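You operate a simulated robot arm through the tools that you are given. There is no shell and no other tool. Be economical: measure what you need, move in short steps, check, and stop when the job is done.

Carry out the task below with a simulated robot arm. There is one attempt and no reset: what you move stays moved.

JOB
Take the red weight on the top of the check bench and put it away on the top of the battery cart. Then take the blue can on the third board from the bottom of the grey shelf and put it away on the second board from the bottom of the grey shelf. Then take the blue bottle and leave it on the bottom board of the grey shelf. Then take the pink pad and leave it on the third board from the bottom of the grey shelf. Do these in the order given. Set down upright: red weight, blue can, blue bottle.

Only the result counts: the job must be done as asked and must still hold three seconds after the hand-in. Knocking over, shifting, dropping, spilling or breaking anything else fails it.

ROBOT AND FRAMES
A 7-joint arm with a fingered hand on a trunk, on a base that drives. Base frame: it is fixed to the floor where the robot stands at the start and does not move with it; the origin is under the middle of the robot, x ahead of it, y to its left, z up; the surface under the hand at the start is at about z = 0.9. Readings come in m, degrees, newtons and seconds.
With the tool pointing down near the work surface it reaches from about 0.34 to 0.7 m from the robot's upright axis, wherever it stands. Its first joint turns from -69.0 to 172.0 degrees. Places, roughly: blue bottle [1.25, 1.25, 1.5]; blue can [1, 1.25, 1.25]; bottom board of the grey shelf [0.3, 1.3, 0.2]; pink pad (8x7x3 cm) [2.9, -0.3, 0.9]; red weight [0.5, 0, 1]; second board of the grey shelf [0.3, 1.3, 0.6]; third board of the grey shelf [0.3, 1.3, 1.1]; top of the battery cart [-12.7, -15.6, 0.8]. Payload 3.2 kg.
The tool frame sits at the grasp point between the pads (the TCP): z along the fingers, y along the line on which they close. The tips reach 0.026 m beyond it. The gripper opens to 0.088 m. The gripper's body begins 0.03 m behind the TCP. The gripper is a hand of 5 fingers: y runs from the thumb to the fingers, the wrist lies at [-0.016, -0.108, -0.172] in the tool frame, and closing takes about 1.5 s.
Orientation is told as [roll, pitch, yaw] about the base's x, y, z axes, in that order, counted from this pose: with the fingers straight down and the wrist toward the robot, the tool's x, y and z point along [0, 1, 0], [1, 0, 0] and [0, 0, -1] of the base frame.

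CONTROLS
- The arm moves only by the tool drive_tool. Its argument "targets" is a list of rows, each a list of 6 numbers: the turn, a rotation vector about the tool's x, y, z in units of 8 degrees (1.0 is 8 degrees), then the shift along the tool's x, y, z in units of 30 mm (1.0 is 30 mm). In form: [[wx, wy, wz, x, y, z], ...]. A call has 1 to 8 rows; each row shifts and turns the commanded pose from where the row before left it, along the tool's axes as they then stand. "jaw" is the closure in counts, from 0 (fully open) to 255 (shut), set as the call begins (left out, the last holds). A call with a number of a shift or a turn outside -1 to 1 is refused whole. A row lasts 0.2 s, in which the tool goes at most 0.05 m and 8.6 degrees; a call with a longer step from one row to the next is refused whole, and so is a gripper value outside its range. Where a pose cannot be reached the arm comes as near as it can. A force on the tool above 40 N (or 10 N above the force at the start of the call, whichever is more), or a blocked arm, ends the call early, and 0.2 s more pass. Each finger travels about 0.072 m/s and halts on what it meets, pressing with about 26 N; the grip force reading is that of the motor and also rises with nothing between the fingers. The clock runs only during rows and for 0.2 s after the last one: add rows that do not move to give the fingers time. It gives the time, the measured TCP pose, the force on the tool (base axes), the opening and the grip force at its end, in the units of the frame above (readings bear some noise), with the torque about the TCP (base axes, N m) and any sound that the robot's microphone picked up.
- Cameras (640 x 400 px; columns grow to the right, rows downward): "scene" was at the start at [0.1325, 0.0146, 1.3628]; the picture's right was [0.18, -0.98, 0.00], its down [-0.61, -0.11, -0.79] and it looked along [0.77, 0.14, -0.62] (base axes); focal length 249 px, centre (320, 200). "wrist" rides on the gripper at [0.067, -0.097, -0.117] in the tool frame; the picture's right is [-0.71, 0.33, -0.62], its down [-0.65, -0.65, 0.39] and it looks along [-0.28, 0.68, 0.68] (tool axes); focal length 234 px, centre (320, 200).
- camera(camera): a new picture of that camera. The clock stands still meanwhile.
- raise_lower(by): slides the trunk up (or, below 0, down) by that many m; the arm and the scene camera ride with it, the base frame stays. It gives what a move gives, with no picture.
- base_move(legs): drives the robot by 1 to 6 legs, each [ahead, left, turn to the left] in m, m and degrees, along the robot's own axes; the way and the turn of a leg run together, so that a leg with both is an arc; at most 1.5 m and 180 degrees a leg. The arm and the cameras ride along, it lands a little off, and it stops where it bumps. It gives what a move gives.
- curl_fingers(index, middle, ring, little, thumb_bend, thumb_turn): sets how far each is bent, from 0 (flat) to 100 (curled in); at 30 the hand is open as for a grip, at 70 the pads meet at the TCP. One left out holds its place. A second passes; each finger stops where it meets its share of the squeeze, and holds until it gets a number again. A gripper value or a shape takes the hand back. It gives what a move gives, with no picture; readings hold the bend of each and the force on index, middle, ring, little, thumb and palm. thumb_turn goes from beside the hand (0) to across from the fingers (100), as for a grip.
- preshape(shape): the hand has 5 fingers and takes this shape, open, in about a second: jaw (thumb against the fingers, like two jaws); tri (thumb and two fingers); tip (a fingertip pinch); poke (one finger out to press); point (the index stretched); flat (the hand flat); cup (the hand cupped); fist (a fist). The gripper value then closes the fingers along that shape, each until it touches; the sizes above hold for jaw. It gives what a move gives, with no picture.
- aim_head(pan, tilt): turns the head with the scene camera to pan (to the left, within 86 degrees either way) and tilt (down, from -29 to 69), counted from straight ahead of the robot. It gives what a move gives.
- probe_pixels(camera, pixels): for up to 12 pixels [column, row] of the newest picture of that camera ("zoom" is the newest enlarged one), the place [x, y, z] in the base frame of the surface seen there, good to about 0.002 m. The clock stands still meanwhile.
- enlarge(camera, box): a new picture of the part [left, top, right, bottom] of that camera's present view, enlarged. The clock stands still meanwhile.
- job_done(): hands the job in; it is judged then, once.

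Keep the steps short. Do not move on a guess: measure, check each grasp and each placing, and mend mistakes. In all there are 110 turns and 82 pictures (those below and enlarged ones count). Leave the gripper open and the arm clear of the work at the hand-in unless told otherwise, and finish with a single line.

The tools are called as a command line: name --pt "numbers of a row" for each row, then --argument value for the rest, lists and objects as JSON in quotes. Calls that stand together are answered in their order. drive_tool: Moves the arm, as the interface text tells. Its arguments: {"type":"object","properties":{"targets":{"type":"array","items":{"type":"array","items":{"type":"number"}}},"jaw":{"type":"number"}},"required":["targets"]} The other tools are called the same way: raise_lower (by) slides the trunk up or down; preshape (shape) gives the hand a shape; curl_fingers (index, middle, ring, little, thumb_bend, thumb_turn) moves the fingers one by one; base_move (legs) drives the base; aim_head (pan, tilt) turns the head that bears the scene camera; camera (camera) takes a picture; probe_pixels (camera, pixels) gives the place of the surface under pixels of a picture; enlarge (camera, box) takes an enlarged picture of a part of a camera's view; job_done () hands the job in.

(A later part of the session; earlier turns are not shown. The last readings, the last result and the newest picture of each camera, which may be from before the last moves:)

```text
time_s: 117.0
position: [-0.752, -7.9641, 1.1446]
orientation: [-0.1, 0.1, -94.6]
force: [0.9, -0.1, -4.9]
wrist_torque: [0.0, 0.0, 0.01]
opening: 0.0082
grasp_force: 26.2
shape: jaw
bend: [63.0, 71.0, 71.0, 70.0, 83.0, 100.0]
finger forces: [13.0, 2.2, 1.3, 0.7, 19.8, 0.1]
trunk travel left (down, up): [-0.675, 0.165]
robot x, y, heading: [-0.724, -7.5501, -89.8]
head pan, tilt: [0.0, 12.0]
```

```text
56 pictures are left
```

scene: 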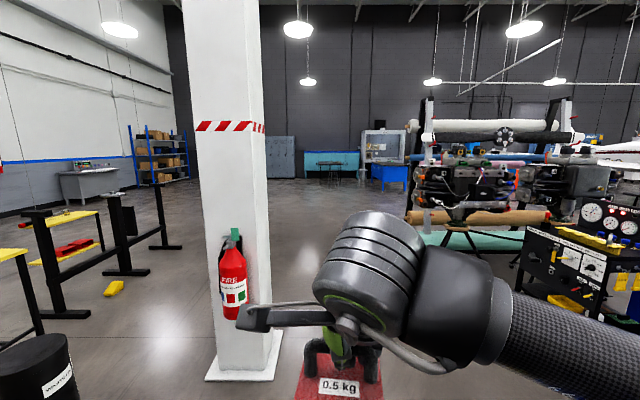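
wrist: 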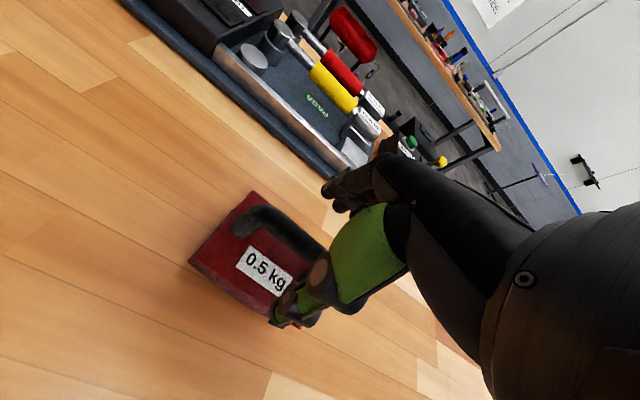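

Open floor ahead between pillar and the roll rack. Measure and proceed.

probe_pixels --camera "scene" --pixels '[[275, 372], [528, 262], [540, 300], [410, 225], [475, 250], [390, 190], [350, 185], [510, 270]]'

base_move --legs '[[1.4, -0.3, 0], [1.5, 0, 0], [1.5, -0.2, 0]]'

aim_head --pan -25 --tilt 5

camera --camera "scene"

```text
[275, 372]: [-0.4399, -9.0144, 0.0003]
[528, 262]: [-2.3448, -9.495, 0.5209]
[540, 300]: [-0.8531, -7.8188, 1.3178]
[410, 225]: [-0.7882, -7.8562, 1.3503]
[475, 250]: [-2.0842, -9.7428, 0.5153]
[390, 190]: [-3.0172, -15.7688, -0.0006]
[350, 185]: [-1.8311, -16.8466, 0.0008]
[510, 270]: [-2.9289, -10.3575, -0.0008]
```

```text
refused: leg 3 is longer than a leg can be; nothing moved
```

```text
time_s: 117.9
position: [-0.7526, -7.9654, 1.1448]
orientation: [-0.1, 0.1, -94.5]
force: [0.2, -0.1, -5.4]
wrist_torque: [0.0, 0.0, -0.03]
opening: 0.0084
grasp_force: 26.3
shape: jaw
bend: [63.0, 71.0, 71.0, 70.0, 83.0, 100.0]
finger forces: [12.9, 2.4, 1.4, 0.5, 19.9, 0.0]
trunk travel left (down, up): [-0.675, 0.165]
robot x, y, heading: [-0.7247, -7.5495, -89.7]
head pan, tilt: [-25.0, 5.0]
```

```text
55 pictures are left
```

scene: 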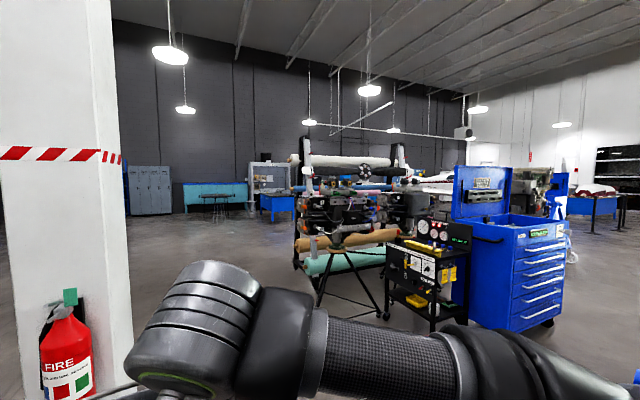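

base_move --legs '[[1.4, -0.27, 0], [1.48, 0, 0], [1.45, -0.1, 0]]'

aim_head --pan -15 --tilt 8

camera --camera "scene"

```text
time_s: 138.8
position: [-1.1305, -12.3001, 1.1436]
orientation: [-0.1, 0.2, -95.5]
force: [0.4, -0.1, -4.5]
wrist_torque: [0.02, -0.04, -0.04]
opening: 0.0083
grasp_force: 25.9
shape: jaw
bend: [63.0, 71.0, 71.0, 70.0, 84.0, 100.0]
finger forces: [13.4, 2.1, 2.0, 1.0, 21.4, 0.0]
trunk travel left (down, up): [-0.675, 0.165]
robot x, y, heading: [-1.0963, -11.8858, -90.4]
head pan, tilt: [-25.0, 5.0]
```

```text
time_s: 139.5
position: [-1.1315, -12.2983, 1.1463]
orientation: [-0.1, 0.1, -95.5]
force: [0.1, -0.1, -4.5]
wrist_torque: [-0.01, 0.01, 0.0]
opening: 0.0082
grasp_force: 26.3
shape: jaw
bend: [63.0, 71.0, 71.0, 70.0, 84.0, 100.0]
finger forces: [13.5, 2.2, 1.9, 1.0, 21.4, 0.0]
trunk travel left (down, up): [-0.675, 0.165]
robot x, y, heading: [-1.0968, -11.8824, -90.7]
head pan, tilt: [-15.0, 8.0]
```

```text
54 pictures are left
```

scene: 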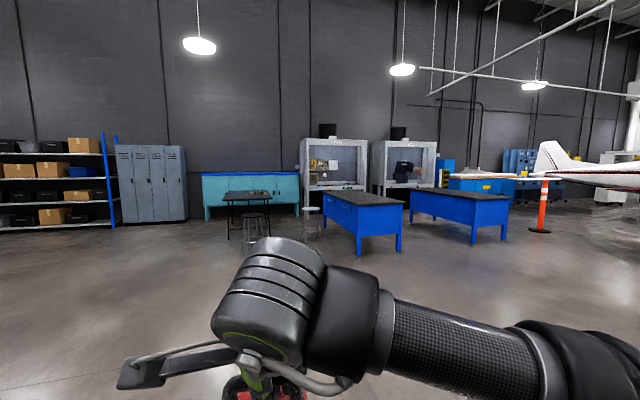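

Now wide floor. Turn to face -x and look toward the cart.

base_move --legs '[[0.3, 0, -90]]'

aim_head --pan 25 --tilt 8

camera --camera "scene"

```text
time_s: 143.7
position: [-1.7074, -12.0446, 1.1446]
orientation: [-0.1, 0.1, 175.3]
force: [-0.8, 0.6, -5.5]
wrist_torque: [0.03, -0.03, 0.03]
opening: 0.0078
grasp_force: 26.1
shape: jaw
bend: [63.0, 71.0, 71.0, 70.0, 84.0, 100.0]
finger forces: [12.7, 2.0, 1.9, 0.9, 20.1, 0.1]
trunk travel left (down, up): [-0.675, 0.165]
robot x, y, heading: [-1.2859, -12.0767, -179.7]
head pan, tilt: [-15.0, 8.0]
cut short: leg 1
```

```text
time_s: 144.7
position: [-1.7071, -12.0457, 1.1454]
orientation: [-0.2, 0.0, 175.4]
force: [-0.6, -0.6, -5.0]
wrist_torque: [0.01, -0.02, -0.01]
opening: 0.0081
grasp_force: 26.1
shape: jaw
bend: [63.0, 71.0, 71.0, 70.0, 84.0, 100.0]
finger forces: [12.7, 2.0, 1.8, 0.9, 20.0, 0.0]
trunk travel left (down, up): [-0.675, 0.165]
robot x, y, heading: [-1.2884, -12.0753, -179.8]
head pan, tilt: [25.0, 8.0]
```

```text
53 pictures are left
```

scene: 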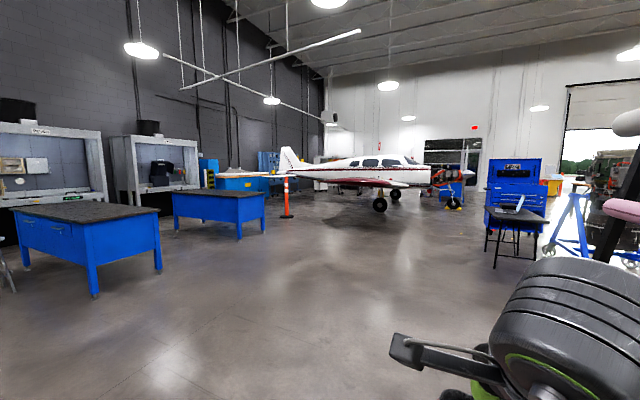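

probe_pixels --camera "scene" --pixels '[[380, 203], [286, 215], [265, 230], [395, 195], [350, 188], [453, 205], [490, 262], [300, 180], [345, 180], [430, 185], [470, 180], [325, 170]]'

enlarge --camera "scene" --box '[220, 120, 500, 240]'

```text
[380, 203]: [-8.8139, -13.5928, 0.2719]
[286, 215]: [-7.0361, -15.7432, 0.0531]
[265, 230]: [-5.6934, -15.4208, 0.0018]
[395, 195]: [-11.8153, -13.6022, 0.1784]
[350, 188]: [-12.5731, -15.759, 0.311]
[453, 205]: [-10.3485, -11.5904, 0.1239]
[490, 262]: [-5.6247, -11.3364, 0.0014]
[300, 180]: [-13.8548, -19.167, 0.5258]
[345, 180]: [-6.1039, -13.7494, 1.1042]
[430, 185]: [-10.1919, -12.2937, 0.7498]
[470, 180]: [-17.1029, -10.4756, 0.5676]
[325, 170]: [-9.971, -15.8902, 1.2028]
```

```text
2.29 times, centred on (360, 180) of scene
```

zoom: 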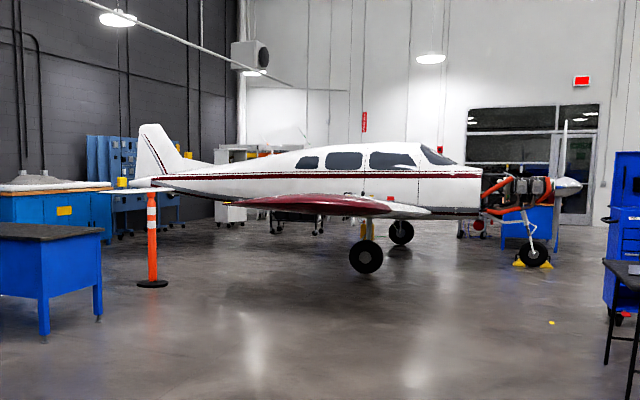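

probe_pixels --camera "zoom" --pixels '[[150, 140], [118, 188], [45, 210], [230, 212], [120, 210], [577, 186], [567, 140], [620, 220], [240, 202], [317, 222], [465, 228], [330, 245]]'

aim_head --pan 0 --tilt 5

camera --camera "scene"

```text
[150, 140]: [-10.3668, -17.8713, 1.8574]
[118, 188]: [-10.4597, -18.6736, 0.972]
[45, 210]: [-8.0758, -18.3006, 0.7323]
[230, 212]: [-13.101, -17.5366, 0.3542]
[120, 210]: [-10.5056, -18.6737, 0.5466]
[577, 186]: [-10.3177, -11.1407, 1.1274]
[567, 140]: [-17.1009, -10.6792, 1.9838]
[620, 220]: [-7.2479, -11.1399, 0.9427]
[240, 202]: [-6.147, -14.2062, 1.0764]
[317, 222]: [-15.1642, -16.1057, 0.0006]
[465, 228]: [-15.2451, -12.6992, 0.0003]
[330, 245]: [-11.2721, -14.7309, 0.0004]
```

```text
time_s: 145.6
position: [-1.7066, -12.045, 1.145]
orientation: [-0.1, 0.1, 175.4]
force: [-0.4, -0.8, -5.3]
wrist_torque: [-0.02, -0.06, -0.01]
opening: 0.0082
grasp_force: 25.4
shape: jaw
bend: [63.0, 71.0, 71.0, 70.0, 84.0, 100.0]
finger forces: [12.7, 2.0, 1.8, 0.9, 20.1, 0.0]
trunk travel left (down, up): [-0.675, 0.165]
robot x, y, heading: [-1.2895, -12.0752, -179.9]
head pan, tilt: [0.0, 5.0]
```

```text
51 pictures are left
```

scene: 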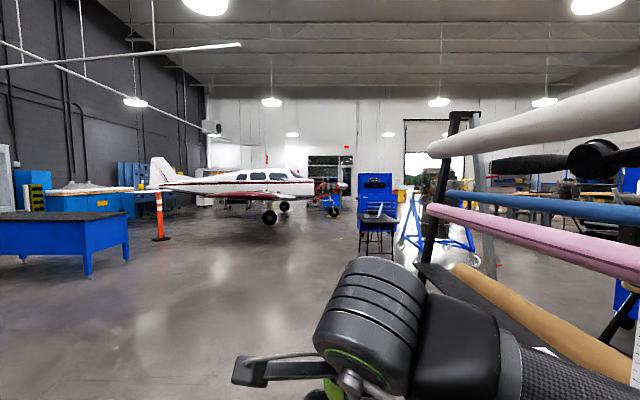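

probe_pixels --camera "scene" --pixels '[[432, 210], [430, 145], [418, 270], [500, 290], [360, 250], [395, 262], [362, 215], [270, 222], [155, 240], [128, 260], [400, 250], [490, 270]]'

base_move --legs '[[1.4, 0.3, 0], [1.48, 0, 0], [1.48, 0, 0]]'

camera --camera "scene"

```text
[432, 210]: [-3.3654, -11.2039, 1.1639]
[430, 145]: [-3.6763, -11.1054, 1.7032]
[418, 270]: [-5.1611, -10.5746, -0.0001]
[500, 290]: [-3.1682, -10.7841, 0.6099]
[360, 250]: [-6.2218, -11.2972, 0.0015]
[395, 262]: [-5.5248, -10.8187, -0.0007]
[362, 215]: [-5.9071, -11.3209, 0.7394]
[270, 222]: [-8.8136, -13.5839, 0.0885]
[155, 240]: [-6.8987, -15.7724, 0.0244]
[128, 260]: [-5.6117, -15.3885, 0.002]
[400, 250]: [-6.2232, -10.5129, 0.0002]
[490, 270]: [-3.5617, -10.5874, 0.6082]
```

```text
time_s: 166.7
position: [-6.0813, -12.3981, 1.1434]
orientation: [-0.1, 0.1, 176.0]
force: [0.9, 0.0, -4.8]
wrist_torque: [-0.02, -0.03, 0.02]
opening: 0.0082
grasp_force: 26.0
shape: jaw
bend: [63.0, 71.0, 71.0, 70.0, 84.0, 100.0]
finger forces: [12.7, 1.9, 1.8, 1.0, 20.3, 0.0]
trunk travel left (down, up): [-0.675, 0.165]
robot x, y, heading: [-5.667, -12.4187, -179.3]
head pan, tilt: [0.0, 5.0]
```

```text
50 pictures are left
```

scene: 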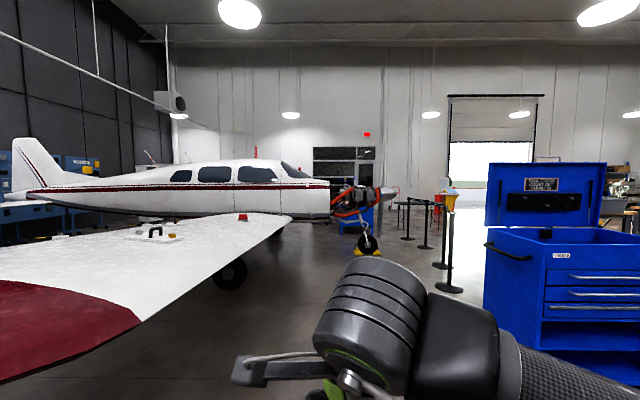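

probe_pixels --camera "scene" --pixels '[[448, 290], [425, 248], [407, 240], [394, 192], [397, 190], [365, 250], [138, 318], [290, 217], [485, 290], [440, 220], [400, 210], [490, 310]]'

enlarge --camera "scene" --box '[300, 160, 500, 300]'

```text
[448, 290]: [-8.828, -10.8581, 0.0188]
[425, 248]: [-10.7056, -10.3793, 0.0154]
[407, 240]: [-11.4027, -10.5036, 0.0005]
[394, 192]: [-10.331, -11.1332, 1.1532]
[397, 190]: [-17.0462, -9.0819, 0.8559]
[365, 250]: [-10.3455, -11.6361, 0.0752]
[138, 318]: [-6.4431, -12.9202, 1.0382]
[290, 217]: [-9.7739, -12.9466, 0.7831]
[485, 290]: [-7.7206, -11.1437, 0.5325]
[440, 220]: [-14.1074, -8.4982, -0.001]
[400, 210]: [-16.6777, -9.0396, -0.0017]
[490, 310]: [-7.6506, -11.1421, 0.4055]
```

```text
2.86 times, centred on (400, 230) of scene
```

zoom: 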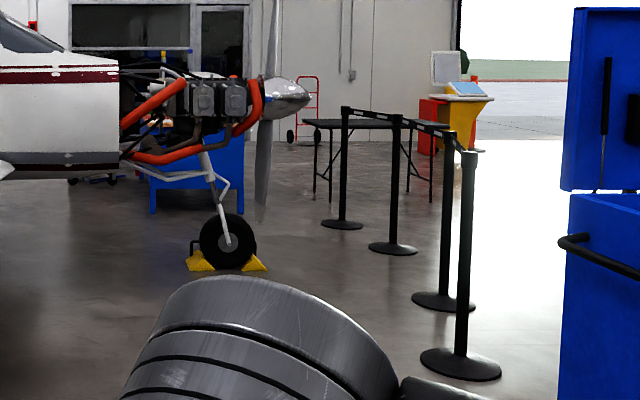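

Path: y≈-12.05 west to x=-8.3, then north between the toolbox and the belt posts.

base_move --legs '[[1.3, -0.2, 0], [1.33, -0.17, -0.7], [0, 0, -90]]'

aim_head --pan 15 --tilt 20

camera --camera "scene"

```text
time_s: 183.5
position: [-8.2608, -11.642, 1.1448]
orientation: [-0.1, 0.1, 84.1]
force: [-0.1, -0.4, -4.6]
wrist_torque: [-0.06, 0.0, 0.0]
opening: 0.0083
grasp_force: 25.9
shape: jaw
bend: [63.0, 71.0, 71.0, 70.0, 84.0, 100.0]
finger forces: [12.4, 1.9, 1.7, 0.7, 19.7, 0.0]
trunk travel left (down, up): [-0.675, 0.165]
robot x, y, heading: [-8.2986, -12.0588, 89.1]
head pan, tilt: [0.0, 5.0]
```

```text
time_s: 184.3
position: [-8.2612, -11.6412, 1.1447]
orientation: [-0.1, 0.2, 84.1]
force: [-0.3, -0.3, -4.9]
wrist_torque: [-0.01, 0.02, 0.01]
opening: 0.0081
grasp_force: 25.9
shape: jaw
bend: [63.0, 71.0, 71.0, 70.0, 84.0, 100.0]
finger forces: [12.4, 1.9, 1.7, 0.8, 19.7, 0.1]
trunk travel left (down, up): [-0.675, 0.165]
robot x, y, heading: [-8.2998, -12.0546, 89.0]
head pan, tilt: [15.0, 20.0]
```

```text
48 pictures are left
```

scene: 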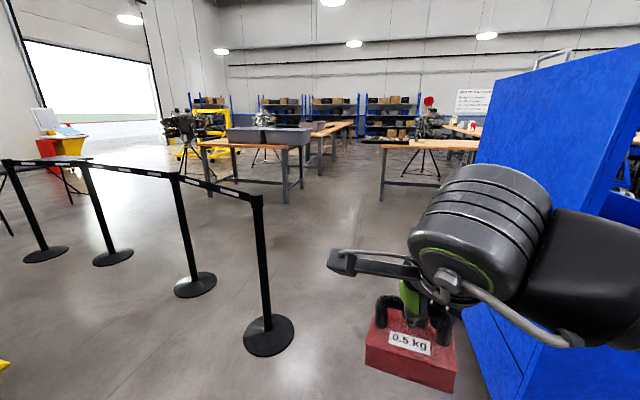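

probe_pixels --camera "scene" --pixels '[[269, 336], [245, 340], [195, 285], [112, 257], [45, 254], [500, 100], [470, 320], [625, 240], [150, 180], [60, 150], [205, 190], [85, 200]]'

```text
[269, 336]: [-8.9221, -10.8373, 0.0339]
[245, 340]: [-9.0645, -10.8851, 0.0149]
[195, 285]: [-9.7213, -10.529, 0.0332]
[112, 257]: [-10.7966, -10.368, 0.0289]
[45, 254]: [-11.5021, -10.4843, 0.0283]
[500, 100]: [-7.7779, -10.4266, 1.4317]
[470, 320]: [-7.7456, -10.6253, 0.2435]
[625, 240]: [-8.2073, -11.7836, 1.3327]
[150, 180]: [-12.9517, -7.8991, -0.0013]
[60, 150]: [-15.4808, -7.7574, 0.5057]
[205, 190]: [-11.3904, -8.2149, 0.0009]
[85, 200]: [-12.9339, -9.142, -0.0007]
```

base_move --legs '[[1.3, 0, 0.9], [1.3, 0, 0], [0, 0, 90], [1.45, 0, 0], [1.45, 0, 0]]'

aim_head --pan 25 --tilt 12

camera --camera "scene"

```text
time_s: 214.4
position: [-11.5991, -9.4621, 1.1443]
orientation: [-0.1, 0.2, 175.5]
force: [0.3, -0.9, -5.1]
wrist_torque: [0.01, -0.03, 0.0]
opening: 0.0079
grasp_force: 26.3
shape: jaw
bend: [63.0, 71.0, 71.0, 70.0, 84.0, 100.0]
finger forces: [12.0, 1.8, 1.6, 0.6, 19.3, 0.0]
trunk travel left (down, up): [-0.675, 0.165]
robot x, y, heading: [-11.1807, -9.4904, -179.9]
head pan, tilt: [15.0, 20.0]
```

```text
time_s: 215.1
position: [-11.5988, -9.4633, 1.1452]
orientation: [-0.1, 0.2, 175.5]
force: [0.4, -0.8, -5.0]
wrist_torque: [0.02, -0.02, -0.03]
opening: 0.0081
grasp_force: 26.0
shape: jaw
bend: [63.0, 71.0, 71.0, 70.0, 84.0, 100.0]
finger forces: [12.1, 1.9, 1.6, 0.8, 19.4, 0.0]
trunk travel left (down, up): [-0.675, 0.165]
robot x, y, heading: [-11.1812, -9.4897, -180.2]
head pan, tilt: [25.0, 12.0]
```

```text
47 pictures are left
```

scene: 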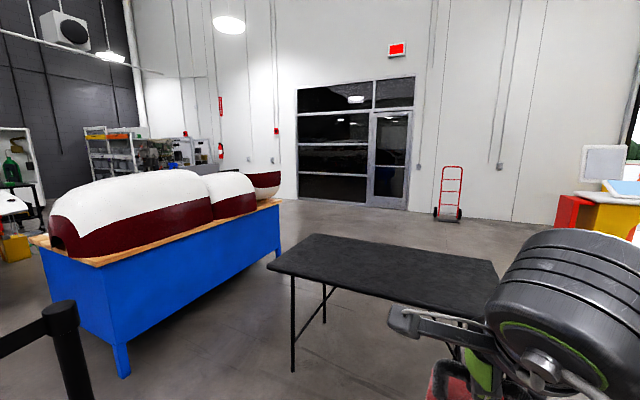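

probe_pixels --camera "scene" --pixels '[[268, 265], [330, 235], [495, 262], [293, 370], [123, 372], [275, 255], [278, 202], [40, 240], [60, 310], [300, 220], [15, 250], [20, 200]]'

aim_head --pan 60 --tilt 12

camera --camera "scene"

```text
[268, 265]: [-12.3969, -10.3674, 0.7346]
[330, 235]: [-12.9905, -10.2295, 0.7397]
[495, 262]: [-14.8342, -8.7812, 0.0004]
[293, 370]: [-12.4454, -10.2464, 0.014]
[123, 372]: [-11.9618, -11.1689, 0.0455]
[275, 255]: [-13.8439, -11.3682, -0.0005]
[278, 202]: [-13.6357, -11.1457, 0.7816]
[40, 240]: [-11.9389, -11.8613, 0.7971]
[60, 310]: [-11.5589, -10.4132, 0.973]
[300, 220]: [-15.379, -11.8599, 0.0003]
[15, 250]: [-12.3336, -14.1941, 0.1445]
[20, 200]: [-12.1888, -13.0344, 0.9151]
```

```text
time_s: 216.1
position: [-11.5981, -9.4625, 1.1447]
orientation: [-0.1, 0.3, 175.4]
force: [-0.2, 0.4, -4.5]
wrist_torque: [-0.01, -0.02, 0.0]
opening: 0.008
grasp_force: 25.7
shape: jaw
bend: [63.0, 71.0, 71.0, 70.0, 84.0, 100.0]
finger forces: [12.1, 1.8, 1.6, 0.8, 19.4, 0.0]
trunk travel left (down, up): [-0.675, 0.165]
robot x, y, heading: [-11.1788, -9.4888, -179.8]
head pan, tilt: [60.0, 12.0]
```

```text
46 pictures are left
```

scene: 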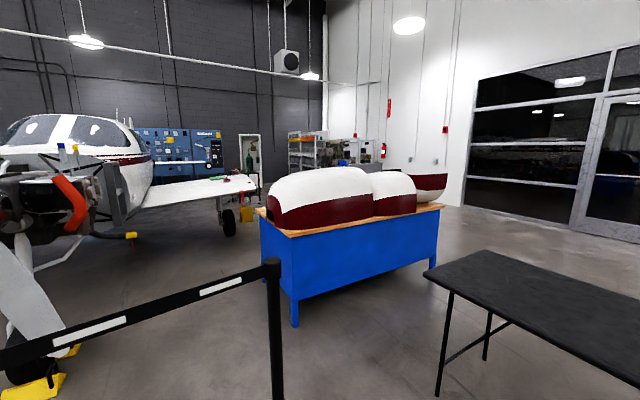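

probe_pixels --camera "scene" --pixels '[[250, 188], [230, 220], [246, 215], [258, 183], [449, 290], [438, 395], [430, 275], [298, 310], [278, 320], [445, 215], [215, 182], [300, 160]]'

base_move --legs '[[0.77, 0, 0], [0, 1.0, 0], [0.25, 0.28, 0], [1.4, 0, 0], [0.8, 0, 0]]'

camera --camera "scene"

```text
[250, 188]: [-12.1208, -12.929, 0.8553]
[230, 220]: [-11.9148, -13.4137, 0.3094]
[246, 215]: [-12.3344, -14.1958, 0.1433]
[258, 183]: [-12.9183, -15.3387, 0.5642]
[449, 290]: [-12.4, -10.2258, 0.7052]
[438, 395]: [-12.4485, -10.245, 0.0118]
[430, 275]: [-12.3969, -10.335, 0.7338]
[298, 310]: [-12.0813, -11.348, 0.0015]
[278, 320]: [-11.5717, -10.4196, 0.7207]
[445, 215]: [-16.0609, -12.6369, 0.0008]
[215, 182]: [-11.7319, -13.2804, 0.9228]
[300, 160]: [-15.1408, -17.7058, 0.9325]
```

```text
time_s: 237.5
position: [-14.8035, -10.7523, 1.145]
orientation: [-0.2, 0.2, 174.9]
force: [-0.1, 0.4, -5.7]
wrist_torque: [-0.02, 0.0, -0.01]
opening: 0.0078
grasp_force: 26.1
shape: jaw
bend: [63.0, 71.0, 71.0, 70.0, 84.0, 100.0]
finger forces: [12.0, 1.8, 1.8, 0.9, 19.4, 0.1]
trunk travel left (down, up): [-0.675, 0.165]
robot x, y, heading: [-14.3843, -10.7827, 179.8]
head pan, tilt: [60.0, 12.0]
```

```text
45 pictures are left
```

scene: 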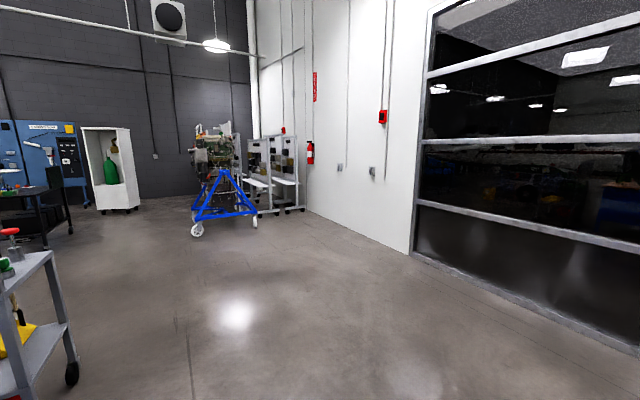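

Through. Look further left for the battery cart.

aim_head --pan 86 --tilt 15

camera --camera "scene"

probe_pixels --camera "scene" --pixels '[[230, 250], [240, 330], [130, 250], [140, 180], [320, 230], [190, 220], [60, 250], [270, 180], [230, 190], [320, 300], [100, 330], [180, 260]]'

```text
time_s: 238.4
position: [-14.804, -10.7514, 1.1454]
orientation: [-0.1, 0.2, 174.9]
force: [0.2, -0.1, -5.8]
wrist_torque: [-0.02, -0.05, -0.01]
opening: 0.0079
grasp_force: 25.7
shape: jaw
bend: [63.0, 71.0, 71.0, 70.0, 84.0, 100.0]
finger forces: [12.0, 1.8, 1.7, 0.8, 19.4, 0.0]
trunk travel left (down, up): [-0.675, 0.165]
robot x, y, heading: [-14.3859, -10.783, 179.6]
head pan, tilt: [85.9, 15.0]
```

```text
44 pictures are left
```

scene: 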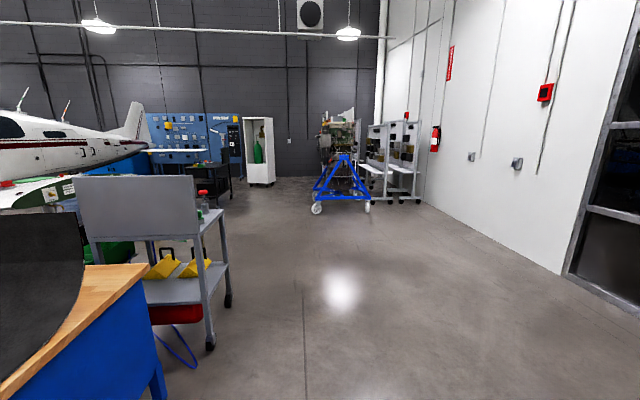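

```text
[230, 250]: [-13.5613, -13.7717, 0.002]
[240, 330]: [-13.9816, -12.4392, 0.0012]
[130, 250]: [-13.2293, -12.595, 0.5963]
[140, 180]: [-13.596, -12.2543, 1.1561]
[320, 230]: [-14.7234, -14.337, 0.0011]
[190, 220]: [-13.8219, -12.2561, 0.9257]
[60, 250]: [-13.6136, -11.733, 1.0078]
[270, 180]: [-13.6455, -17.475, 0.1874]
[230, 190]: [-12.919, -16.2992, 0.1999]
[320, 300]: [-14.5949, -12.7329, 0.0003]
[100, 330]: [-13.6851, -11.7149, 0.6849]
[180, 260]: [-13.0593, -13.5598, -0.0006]
```

base_move --legs '[[0, 0, 90.4], [1.45, 0, 0], [1.45, 0, 0], [1.0, 0, 0]]'

aim_head --pan 45 --tilt 15

camera --camera "scene"

```text
time_s: 261.0
position: [-14.4256, -15.0954, 1.1447]
orientation: [-0.1, 0.2, -95.4]
force: [0.2, -1.1, -4.9]
wrist_torque: [-0.03, 0.02, 0.01]
opening: 0.0085
grasp_force: 25.5
shape: jaw
bend: [63.0, 71.0, 71.0, 70.0, 84.0, 100.0]
finger forces: [12.2, 1.6, 1.6, 0.7, 19.3, 0.1]
trunk travel left (down, up): [-0.675, 0.165]
robot x, y, heading: [-14.389, -14.6799, -90.8]
head pan, tilt: [85.9, 15.0]
```

```text
time_s: 262.1
position: [-14.426, -15.0965, 1.1447]
orientation: [-0.2, 0.3, -95.4]
force: [0.4, 0.2, -4.5]
wrist_torque: [0.04, 0.05, 0.0]
opening: 0.0081
grasp_force: 26.0
shape: jaw
bend: [63.0, 71.0, 71.0, 70.0, 84.0, 100.0]
finger forces: [12.2, 1.6, 1.6, 0.8, 19.3, 0.1]
trunk travel left (down, up): [-0.675, 0.165]
robot x, y, heading: [-14.3927, -14.6806, -90.7]
head pan, tilt: [45.0, 15.0]
```

```text
43 pictures are left
```

scene: 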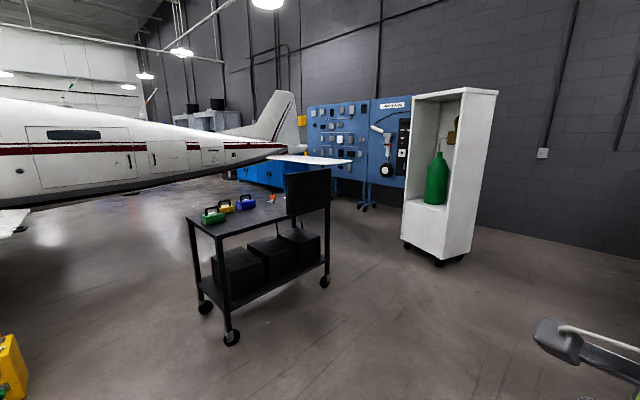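

There's the battery cart, with green, yellow and blue weights on top. Enlarge and measure.

enlarge --camera "scene" --box '[170, 160, 350, 272]'

probe_pixels --camera "zoom" --pixels '[[64, 195], [175, 268], [340, 205], [290, 220], [140, 220], [230, 200], [290, 155], [250, 230], [400, 185], [415, 120], [200, 160], [540, 150]]'

```text
3.56 times, centred on (260, 216) of scene
```

zoom: 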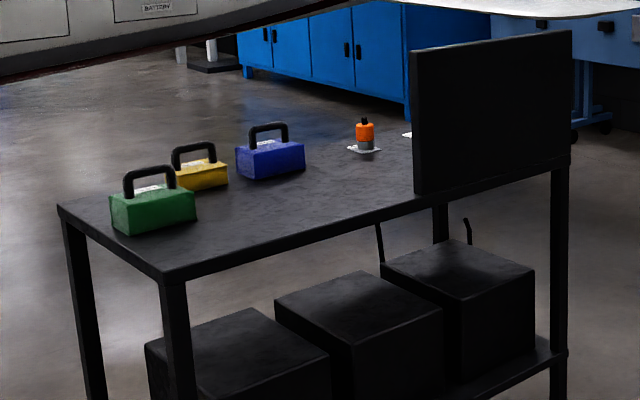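

```text
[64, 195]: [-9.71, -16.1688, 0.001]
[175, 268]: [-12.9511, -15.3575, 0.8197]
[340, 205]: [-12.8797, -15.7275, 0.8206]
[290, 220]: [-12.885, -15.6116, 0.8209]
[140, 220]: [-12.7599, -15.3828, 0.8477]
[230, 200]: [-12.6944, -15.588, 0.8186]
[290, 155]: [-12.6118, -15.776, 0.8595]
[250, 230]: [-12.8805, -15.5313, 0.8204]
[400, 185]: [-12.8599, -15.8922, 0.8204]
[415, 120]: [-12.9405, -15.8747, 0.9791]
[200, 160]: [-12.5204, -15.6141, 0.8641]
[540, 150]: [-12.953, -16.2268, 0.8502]
```

probe_pixels --camera "zoom" --pixels '[[196, 216], [132, 234], [112, 215], [240, 176], [264, 180], [304, 168], [226, 183], [184, 189], [150, 245], [490, 30], [413, 60], [565, 40]]'

```text
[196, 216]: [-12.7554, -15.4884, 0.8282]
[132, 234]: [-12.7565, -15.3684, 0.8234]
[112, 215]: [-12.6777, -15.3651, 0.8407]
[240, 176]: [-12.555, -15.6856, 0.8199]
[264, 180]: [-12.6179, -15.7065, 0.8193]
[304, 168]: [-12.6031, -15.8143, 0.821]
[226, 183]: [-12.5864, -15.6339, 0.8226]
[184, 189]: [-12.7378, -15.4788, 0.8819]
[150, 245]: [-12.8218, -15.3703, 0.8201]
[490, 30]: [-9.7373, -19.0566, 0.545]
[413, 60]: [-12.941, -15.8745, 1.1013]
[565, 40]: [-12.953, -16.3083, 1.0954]
```

Target spot (-12.83,-15.63). Approach from the northwest at heading -30 so the elbow stays clear of the panel (y<-15.87).

base_move --legs '[[0, 0, 60.7], [1.278, -0.013, 0]]'

aim_head --pan 0 --tilt 40

camera --camera "scene"

```text
time_s: 271.2
position: [-12.9419, -15.5587, 1.1444]
orientation: [-0.1, 0.2, -34.5]
force: [-0.2, -0.6, -5.2]
wrist_torque: [0.04, -0.01, 0.02]
opening: 0.0082
grasp_force: 26.3
shape: jaw
bend: [63.0, 71.0, 71.0, 70.0, 84.0, 100.0]
finger forces: [12.4, 1.5, 1.5, 0.6, 19.2, 0.0]
trunk travel left (down, up): [-0.675, 0.165]
robot x, y, heading: [-13.2867, -15.3245, -29.6]
head pan, tilt: [45.0, 15.0]
```

```text
time_s: 272.3
position: [-12.9424, -15.5599, 1.1451]
orientation: [-0.1, 0.2, -34.4]
force: [-0.7, -0.5, -3.5]
wrist_torque: [0.04, -0.01, 0.02]
opening: 0.0082
grasp_force: 25.5
shape: jaw
bend: [63.0, 71.0, 71.0, 70.0, 84.0, 100.0]
finger forces: [12.4, 1.5, 1.6, 0.7, 19.2, 0.1]
trunk travel left (down, up): [-0.675, 0.165]
robot x, y, heading: [-13.2914, -15.3278, -30.0]
head pan, tilt: [0.0, 40.0]
```

```text
41 pictures are left
```

scene: 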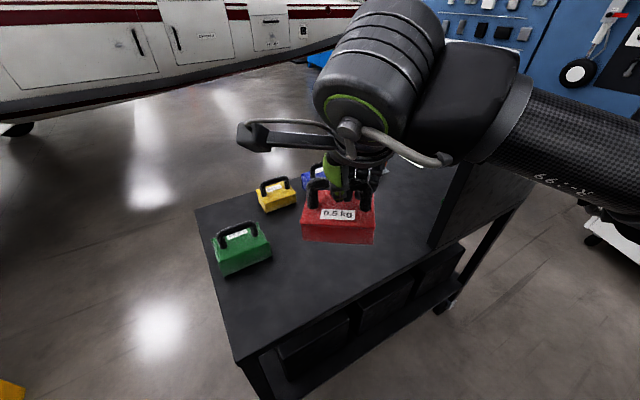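

Aligned. Check forearm height against the panel before lowering.

probe_pixels --camera "scene" --pixels '[[500, 140], [540, 170], [600, 190], [630, 160], [455, 170], [440, 220], [490, 160], [420, 150], [340, 225], [340, 240], [372, 240], [500, 175]]'

```text
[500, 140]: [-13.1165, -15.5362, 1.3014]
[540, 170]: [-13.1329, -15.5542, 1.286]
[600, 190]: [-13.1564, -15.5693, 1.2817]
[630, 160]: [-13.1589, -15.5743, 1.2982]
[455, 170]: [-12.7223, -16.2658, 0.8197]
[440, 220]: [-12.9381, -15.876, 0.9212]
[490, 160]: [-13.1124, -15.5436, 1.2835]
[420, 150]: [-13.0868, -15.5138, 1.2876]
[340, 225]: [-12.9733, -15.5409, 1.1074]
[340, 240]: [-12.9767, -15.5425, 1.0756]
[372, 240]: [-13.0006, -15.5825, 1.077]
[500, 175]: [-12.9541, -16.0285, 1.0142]
```

Clear. Extend 13 cm, then descend most of the way.

drive_tool --pt "0 0 0 0.05 0.88 0" --pt "0 0 0 0.05 0.88 0" --pt "0 0 0 0.05 0.88 0" --pt "0 0 0 0.05 0.88 0" --pt "0 0 0 0 0.88 0" --pt "0 0 0 0 0 0"

drive_tool --pt "0 0 0 0 0 0.8" --pt "0 0 0 0 0 1" --pt "0 0 0 0 0 1" --pt "0 0 0 0 0 1" --pt "0 0 0 0 0 1" --pt "0 0 0 0 0 1" --pt "0 0 0 0 0 0.8" --pt "0 0 0 0 0 0"

camera --camera "scene"

```text
time_s: 273.7
position: [-12.8294, -15.6292, 1.1442]
orientation: [-0.1, 0.2, -34.3]
force: [-0.8, 0.3, -4.7]
wrist_torque: [-0.03, 0.04, 0.0]
opening: 0.0081
grasp_force: 26.0
shape: jaw
bend: [63.0, 71.0, 71.0, 70.0, 84.0, 100.0]
finger forces: [12.4, 1.6, 1.6, 0.7, 19.3, 0.1]
trunk travel left (down, up): [-0.675, 0.165]
robot x, y, heading: [-13.291, -15.3276, -29.8]
head pan, tilt: [0.0, 40.0]
```

```text
time_s: 275.5
position: [-12.8295, -15.6287, 0.946]
orientation: [0.0, 0.1, -34.5]
force: [0.9, 0.8, -4.8]
wrist_torque: [0.02, -0.01, -0.01]
opening: 0.008
grasp_force: 26.3
shape: jaw
bend: [63.0, 71.0, 71.0, 70.0, 84.0, 100.0]
finger forces: [12.3, 1.5, 1.5, 0.8, 19.4, 0.0]
trunk travel left (down, up): [-0.675, 0.165]
robot x, y, heading: [-13.2895, -15.3249, -29.7]
head pan, tilt: [0.0, 40.0]
```

```text
40 pictures are left
```

scene: 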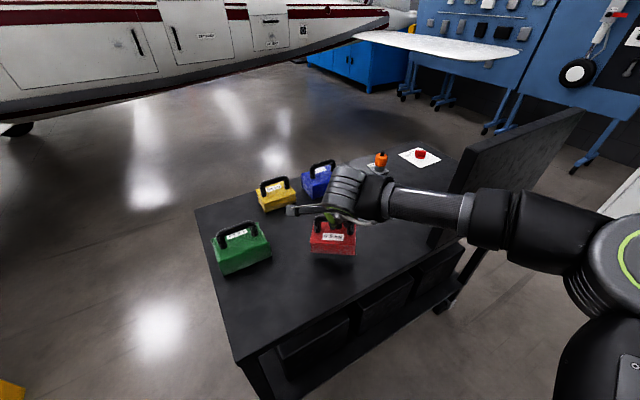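

Clear of everything. Lower slowly until contact.

drive_tool --pt "0 0 0 0 0 0.4" --pt "0 0 0 0 0 0.4" --pt "0 0 0 0 0 0.3" --pt "0 0 0 0 0 0.15" --pt "0 0 0 0 0 0"

enlarge --camera "scene" --box '[260, 150, 420, 260]'

```text
time_s: 276.7
position: [-12.8299, -15.6311, 0.9084]
orientation: [-0.3, 0.2, -34.3]
force: [-0.6, 0.8, -4.6]
wrist_torque: [0.03, 0.0, 0.0]
opening: 0.008
grasp_force: 26.1
shape: jaw
bend: [63.0, 71.0, 71.0, 70.0, 84.0, 100.0]
finger forces: [12.3, 1.5, 1.5, 0.8, 19.4, 0.0]
trunk travel left (down, up): [-0.675, 0.165]
robot x, y, heading: [-13.2915, -15.3287, -29.8]
head pan, tilt: [0.0, 40.0]
```

```text
3.64 times, centred on (340, 205) of scene
```

zoom: 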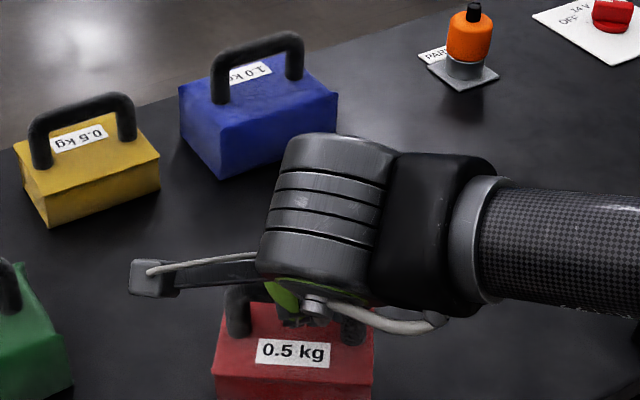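

drive_tool --pt "0 0 0 0 0 0.1" --pt "0 0 0 0 0 0.1" --pt "0 0 0 0 0 0.1" --pt "0 0 0 0 0 0"

```text
time_s: 277.7
position: [-12.8331, -15.6307, 0.9008]
orientation: [-0.1, -0.1, -34.5]
force: [-2.2, -6.0, 7.5]
wrist_torque: [0.11, -0.12, -0.04]
opening: 0.0078
grasp_force: 26.3
shape: jaw
bend: [63.0, 71.0, 71.0, 70.0, 85.0, 100.0]
finger forces: [12.5, 1.3, 2.0, 1.5, 18.7, 0.1]
trunk travel left (down, up): [-0.675, 0.165]
robot x, y, heading: [-13.2878, -15.3258, -29.6]
head pan, tilt: [0.0, 40.0]
```

Contact felt. Release.

drive_tool --pt "0 0 0 0 0 -0.03" --pt "0 0 0 0 0 0" --pt "0 0 0 0 0 0" --pt "0 0 0 0 0 0" --pt "0 0 0 0 0 0" --pt "0 0 0 0 0 0" --pt "0 0 0 0 0 0" --pt "0 0 0 0 0 0" --jaw 0

drive_tool --pt "0 0 0 0 0 -0.3" --pt "0 0 0 0 0 -0.5" --pt "0 0 0 0 0 -0.8" --pt "0 0 0 0 0 -1" --pt "0 0 0 0 0 -1" --pt "0 0 0 0 0 -1" --pt "0 0 0 0 0 -1" --pt "0 0 0 0 0 -1"

camera --camera "scene"

```text
time_s: 279.5
position: [-12.8313, -15.6301, 0.9004]
orientation: [-0.1, 0.1, -34.5]
force: [-0.1, -0.5, -0.1]
wrist_torque: [-0.01, 0.0, -0.02]
opening: 0.0877
grasp_force: 0.0
shape: jaw
bend: [30.0, 30.0, 30.0, 30.0, 30.0, 97.0]
finger forces: [0.1, 0.0, 0.0, 0.0, 0.0, 0.0]
trunk travel left (down, up): [-0.675, 0.165]
robot x, y, heading: [-13.2877, -15.3275, -29.7]
head pan, tilt: [0.0, 40.0]
```

```text
time_s: 281.3
position: [-12.8296, -15.628, 1.1005]
orientation: [-0.1, 0.2, -34.5]
force: [0.8, 0.3, -0.7]
wrist_torque: [0.02, -0.01, 0.0]
opening: 0.0879
grasp_force: 0.2
shape: jaw
bend: [30.0, 30.0, 30.0, 30.0, 30.0, 97.0]
finger forces: [0.0, 0.0, 0.0, 0.1, 0.0, 0.0]
trunk travel left (down, up): [-0.675, 0.165]
robot x, y, heading: [-13.2898, -15.3281, -29.8]
head pan, tilt: [0.0, 40.0]
```

```text
38 pictures are left
```

scene: 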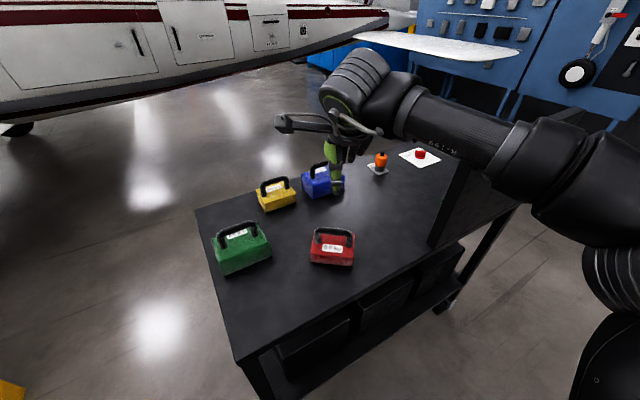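

The red weight stands upright on the cart. Retract the arm compactly and drive the same known route backward.

drive_tool --pt "0 0 0 0 -0.88 -0.5" --pt "0 0 0 0 -0.88 -0.5" --pt "0 0 0 0 -0.88 -0.5" --pt "0 0 0 0 -0.88 0" --pt "0 0 0 0 -0.88 0" --pt "0 0 0 0 0 0"

base_move --legs '[[-1.278, 0.013, 0], [0, 0, -60.2], [-1.45, 0, 0], [-1.45, 0, 0], [-1.0, 0, 0]]'

```text
time_s: 282.7
position: [-12.9388, -15.5536, 1.1439]
orientation: [-0.3, 0.2, -34.5]
force: [1.0, 1.0, 0.3]
wrist_torque: [-0.02, 0.02, 0.05]
opening: 0.088
grasp_force: 0.1
shape: jaw
bend: [30.0, 30.0, 30.0, 30.0, 30.0, 97.0]
finger forces: [0.0, 0.0, 0.1, 0.0, 0.1, 0.1]
trunk travel left (down, up): [-0.675, 0.165]
robot x, y, heading: [-13.2873, -15.3248, -29.6]
head pan, tilt: [0.0, 40.0]
```

```text
time_s: 310.1
position: [-14.4329, -11.2133, 1.1446]
orientation: [-0.1, 0.0, -93.4]
force: [0.3, 0.1, -0.1]
wrist_torque: [0.03, 0.0, 0.03]
opening: 0.088
grasp_force: 0.1
shape: jaw
bend: [30.0, 30.0, 30.0, 30.0, 30.0, 97.0]
finger forces: [0.1, 0.1, 0.0, 0.0, 0.0, 0.1]
trunk travel left (down, up): [-0.675, 0.165]
robot x, y, heading: [-14.419, -10.7909, -88.6]
head pan, tilt: [0.0, 40.0]
```

base_move --legs '[[0, 0, -91.4], [-0.8, -0.02, 0]]'

```text
time_s: 318.3
position: [-14.0295, -10.7512, 1.1434]
orientation: [-0.2, 0.1, 174.7]
force: [0.6, 0.1, -0.1]
wrist_torque: [0.05, 0.02, 0.05]
opening: 0.0881
grasp_force: 0.1
shape: jaw
bend: [30.0, 30.0, 30.0, 30.0, 30.0, 97.0]
finger forces: [0.1, 0.1, 0.1, 0.0, 0.0, 0.0]
trunk travel left (down, up): [-0.675, 0.165]
robot x, y, heading: [-13.615, -10.7808, 179.4]
head pan, tilt: [0.0, 40.0]
```

base_move --legs '[[-1.42, -0.02, 0.6], [-0.25, -0.28, 0], [0, -1.0, 0], [-1.3, 0, 0], [-1.3, 0, 0], [-1.06, 0, 0]]'

```text
time_s: 349.4
position: [-8.7215, -9.4246, 1.1423]
orientation: [-0.2, 0.0, 175.5]
force: [0.8, 0.3, 0.9]
wrist_torque: [0.02, 0.0, 0.0]
opening: 0.0879
grasp_force: 0.0
shape: jaw
bend: [30.0, 30.0, 30.0, 30.0, 30.0, 97.0]
finger forces: [0.0, 0.0, 0.0, 0.0, 0.0, 0.1]
trunk travel left (down, up): [-0.675, 0.165]
robot x, y, heading: [-8.3062, -9.4453, -179.5]
head pan, tilt: [0.0, 40.0]
```

base_move --legs '[[0, 0, -90.5], [-1.3, -0.02, 0], [-1.3, 0, 0], [0, 0, 90]]'

```text
time_s: 369.7
position: [-8.6763, -12.0293, 1.1436]
orientation: [-0.3, 0.2, 175.8]
force: [-0.5, -1.2, 0.7]
wrist_torque: [-0.02, 0.01, -0.02]
opening: 0.0878
grasp_force: 0.0
shape: jaw
bend: [30.0, 30.0, 30.0, 30.0, 30.0, 97.0]
finger forces: [0.0, 0.0, 0.0, 0.0, 0.1, 0.0]
trunk travel left (down, up): [-0.675, 0.165]
robot x, y, heading: [-8.258, -12.0483, -179.1]
head pan, tilt: [0.0, 40.0]
```

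base_move --legs '[[-1.33, 0.12, -0.9], [-1.33, 0.13, 0], [-1.48, 0, 0], [-1.47, -0.1, 0], [-1.36, -0.1, 0], [0, 0, 90]]'

```text
time_s: 406.8
position: [-1.2977, -12.4339, 1.1443]
orientation: [-0.3, 0.2, -92.5]
force: [-0.7, 0.3, 0.5]
wrist_torque: [-0.02, 0.02, 0.0]
opening: 0.0877
grasp_force: 0.0
shape: jaw
bend: [30.0, 30.0, 30.0, 30.0, 30.0, 97.0]
finger forces: [0.1, 0.0, 0.1, 0.1, 0.0, 0.0]
trunk travel left (down, up): [-0.675, 0.165]
robot x, y, heading: [-1.2917, -12.0122, -87.9]
head pan, tilt: [0.0, 40.0]
```

base_move --legs '[[0, 0, -2.1], [-1.3, 0.25, 0], [-1.45, 0.05, 0], [-1.35, 0.25, 0], [-0.4, 0, 0]]'

```text
time_s: 429.0
position: [-0.7904, -7.9652, 1.1437]
orientation: [-0.2, 0.1, -94.5]
force: [-0.4, 0.5, 0.4]
wrist_torque: [0.0, 0.01, -0.03]
opening: 0.0878
grasp_force: 0.0
shape: jaw
bend: [30.0, 30.0, 30.0, 30.0, 30.0, 97.0]
finger forces: [0.0, 0.0, 0.0, 0.0, 0.1, 0.0]
trunk travel left (down, up): [-0.675, 0.165]
robot x, y, heading: [-0.7647, -7.5497, -90.0]
head pan, tilt: [0.0, 40.0]
```

base_move --legs '[[-1.1, 0.0, 0], [0, 0, 45], [-0.88, -0.88, 0], [-0.315, 0.315, 0], [0, 0, -45]]'

```text
time_s: 447.0
position: [-2.0341, -6.4291, 1.1446]
orientation: [-0.2, 0.2, -94.4]
force: [0.3, -0.1, 0.3]
wrist_torque: [-0.02, 0.02, 0.01]
opening: 0.0881
grasp_force: 0.1
shape: jaw
bend: [30.0, 30.0, 30.0, 30.0, 30.0, 97.0]
finger forces: [0.0, 0.0, 0.0, 0.1, 0.1, 0.0]
trunk travel left (down, up): [-0.675, 0.165]
robot x, y, heading: [-2.0115, -6.0095, -89.7]
head pan, tilt: [0.0, 40.0]
```

base_move --legs '[[-0.47, 0, -0.3], [-1.37, 0.17, 0], [-0.35, 0.56, 0], [-1.4, 0, 0], [0, 1.24, 0], [0, 0, 90]]'

```text
time_s: 475.7
position: [0.3797, -2.4824, 1.1433]
orientation: [-0.2, 0.2, -5.4]
force: [-0.1, 0.3, 0.4]
wrist_torque: [-0.02, 0.01, 0.0]
opening: 0.0881
grasp_force: 0.1
shape: jaw
bend: [30.0, 30.0, 30.0, 30.0, 30.0, 97.0]
finger forces: [0.0, 0.1, 0.0, 0.1, 0.1, 0.0]
trunk travel left (down, up): [-0.675, 0.165]
robot x, y, heading: [-0.0366, -2.4543, -0.6]
head pan, tilt: [0.0, 40.0]
```

Back at the bench area. The can/bottle/pad are best reached from the aisle between the two benches; look northeast.

aim_head --pan 40 --tilt 20

camera --camera "scene"

probe_pixels --camera "scene" --pixels '[[320, 300], [320, 250], [320, 220], [320, 200], [250, 220], [400, 220], [450, 200], [200, 250], [250, 190], [500, 250], [400, 180], [280, 180]]'

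```text
time_s: 476.8
position: [0.3806, -2.4821, 1.1426]
orientation: [-0.2, 0.2, -5.4]
force: [0.3, -0.5, -0.6]
wrist_torque: [0.0, -0.02, 0.0]
opening: 0.0884
grasp_force: 0.1
shape: jaw
bend: [30.0, 30.0, 30.0, 30.0, 30.0, 97.0]
finger forces: [0.0, 0.0, 0.0, 0.0, 0.0, 0.0]
trunk travel left (down, up): [-0.675, 0.165]
robot x, y, heading: [-0.0365, -2.4555, -0.5]
head pan, tilt: [40.0, 20.0]
```

```text
37 pictures are left
```

scene: 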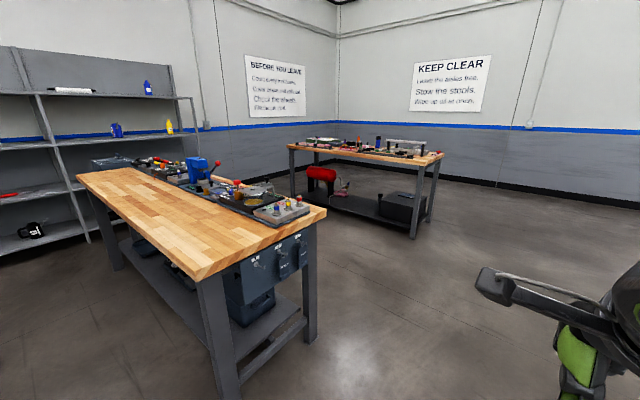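

```text
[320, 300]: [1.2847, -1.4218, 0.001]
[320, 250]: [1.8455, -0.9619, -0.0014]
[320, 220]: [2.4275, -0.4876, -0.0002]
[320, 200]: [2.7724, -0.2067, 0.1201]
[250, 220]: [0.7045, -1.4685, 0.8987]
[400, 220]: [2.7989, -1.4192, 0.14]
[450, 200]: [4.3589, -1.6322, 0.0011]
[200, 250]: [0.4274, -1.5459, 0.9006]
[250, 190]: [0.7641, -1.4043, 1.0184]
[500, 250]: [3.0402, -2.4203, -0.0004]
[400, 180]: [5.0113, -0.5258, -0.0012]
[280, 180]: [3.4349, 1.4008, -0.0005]
```

Aisle between the benches is 1.5 m wide. Drive into it, facing the shelf.

base_move --legs '[[1.45, 0.1, 0.5], [0.35, 0.1, 0], [0, 0, 90], [1.45, 0, 0], [0.8, 0.25, 0]]'

aim_head --pan 20 --tilt 15

camera --camera "scene"

```text
time_s: 500.6
position: [1.563, 0.3956, 1.1433]
orientation: [-0.2, 0.2, 84.5]
force: [0.5, 0.1, -0.1]
wrist_torque: [0.03, -0.01, -0.01]
opening: 0.0878
grasp_force: 0.0
shape: jaw
bend: [30.0, 30.0, 30.0, 30.0, 30.0, 97.0]
finger forces: [0.0, 0.0, 0.0, 0.0, 0.0, 0.1]
trunk travel left (down, up): [-0.675, 0.165]
robot x, y, heading: [1.5401, -0.0226, 89.2]
head pan, tilt: [40.0, 20.0]
```

```text
time_s: 501.5
position: [1.5632, 0.3943, 1.1435]
orientation: [-0.2, 0.1, 84.5]
force: [-0.7, 0.5, 0.0]
wrist_torque: [0.02, 0.03, 0.02]
opening: 0.0881
grasp_force: 0.0
shape: jaw
bend: [30.0, 30.0, 30.0, 30.0, 30.0, 97.0]
finger forces: [0.0, 0.0, 0.1, 0.0, 0.1, 0.1]
trunk travel left (down, up): [-0.675, 0.165]
robot x, y, heading: [1.5376, -0.0228, 89.3]
head pan, tilt: [20.0, 15.0]
```

```text
36 pictures are left
```

scene: 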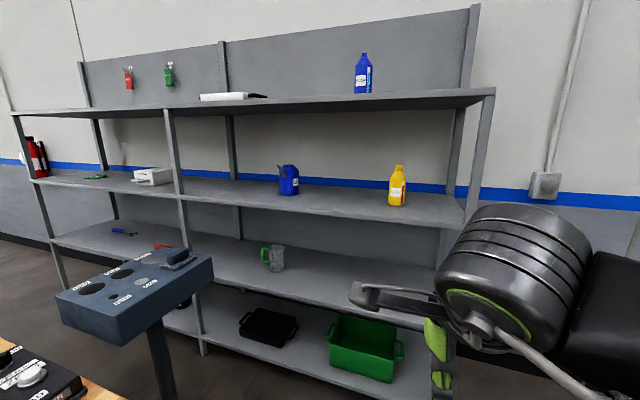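

Clear view. Enlarge the can and bottle and measure boards and uprights.

enlarge --camera "scene" --box '[250, 40, 430, 220]'

probe_pixels --camera "scene" --pixels '[[290, 205], [290, 192], [279, 180], [345, 110], [362, 75], [300, 110], [300, 212], [490, 95], [460, 215], [180, 200], [250, 290], [290, 350]]'

```text
2.22 times, centred on (340, 130) of scene
```

zoom: 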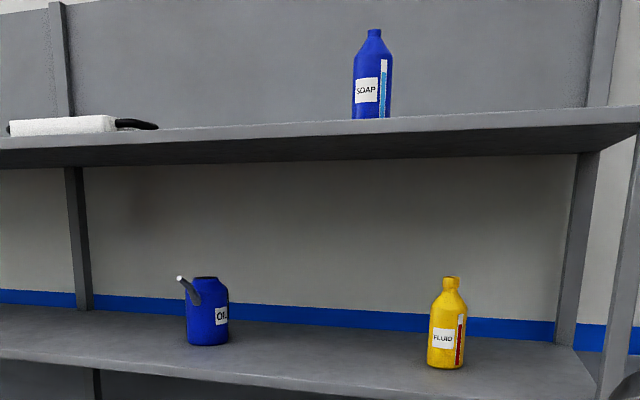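

```text
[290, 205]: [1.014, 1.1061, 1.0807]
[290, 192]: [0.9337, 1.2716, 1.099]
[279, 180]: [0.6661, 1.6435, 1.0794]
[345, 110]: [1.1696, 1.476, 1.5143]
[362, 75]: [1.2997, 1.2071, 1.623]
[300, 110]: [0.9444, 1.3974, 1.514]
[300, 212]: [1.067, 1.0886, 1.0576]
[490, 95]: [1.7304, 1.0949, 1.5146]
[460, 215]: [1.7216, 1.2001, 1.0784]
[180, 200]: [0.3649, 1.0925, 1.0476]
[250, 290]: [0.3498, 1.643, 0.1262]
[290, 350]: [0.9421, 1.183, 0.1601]
```

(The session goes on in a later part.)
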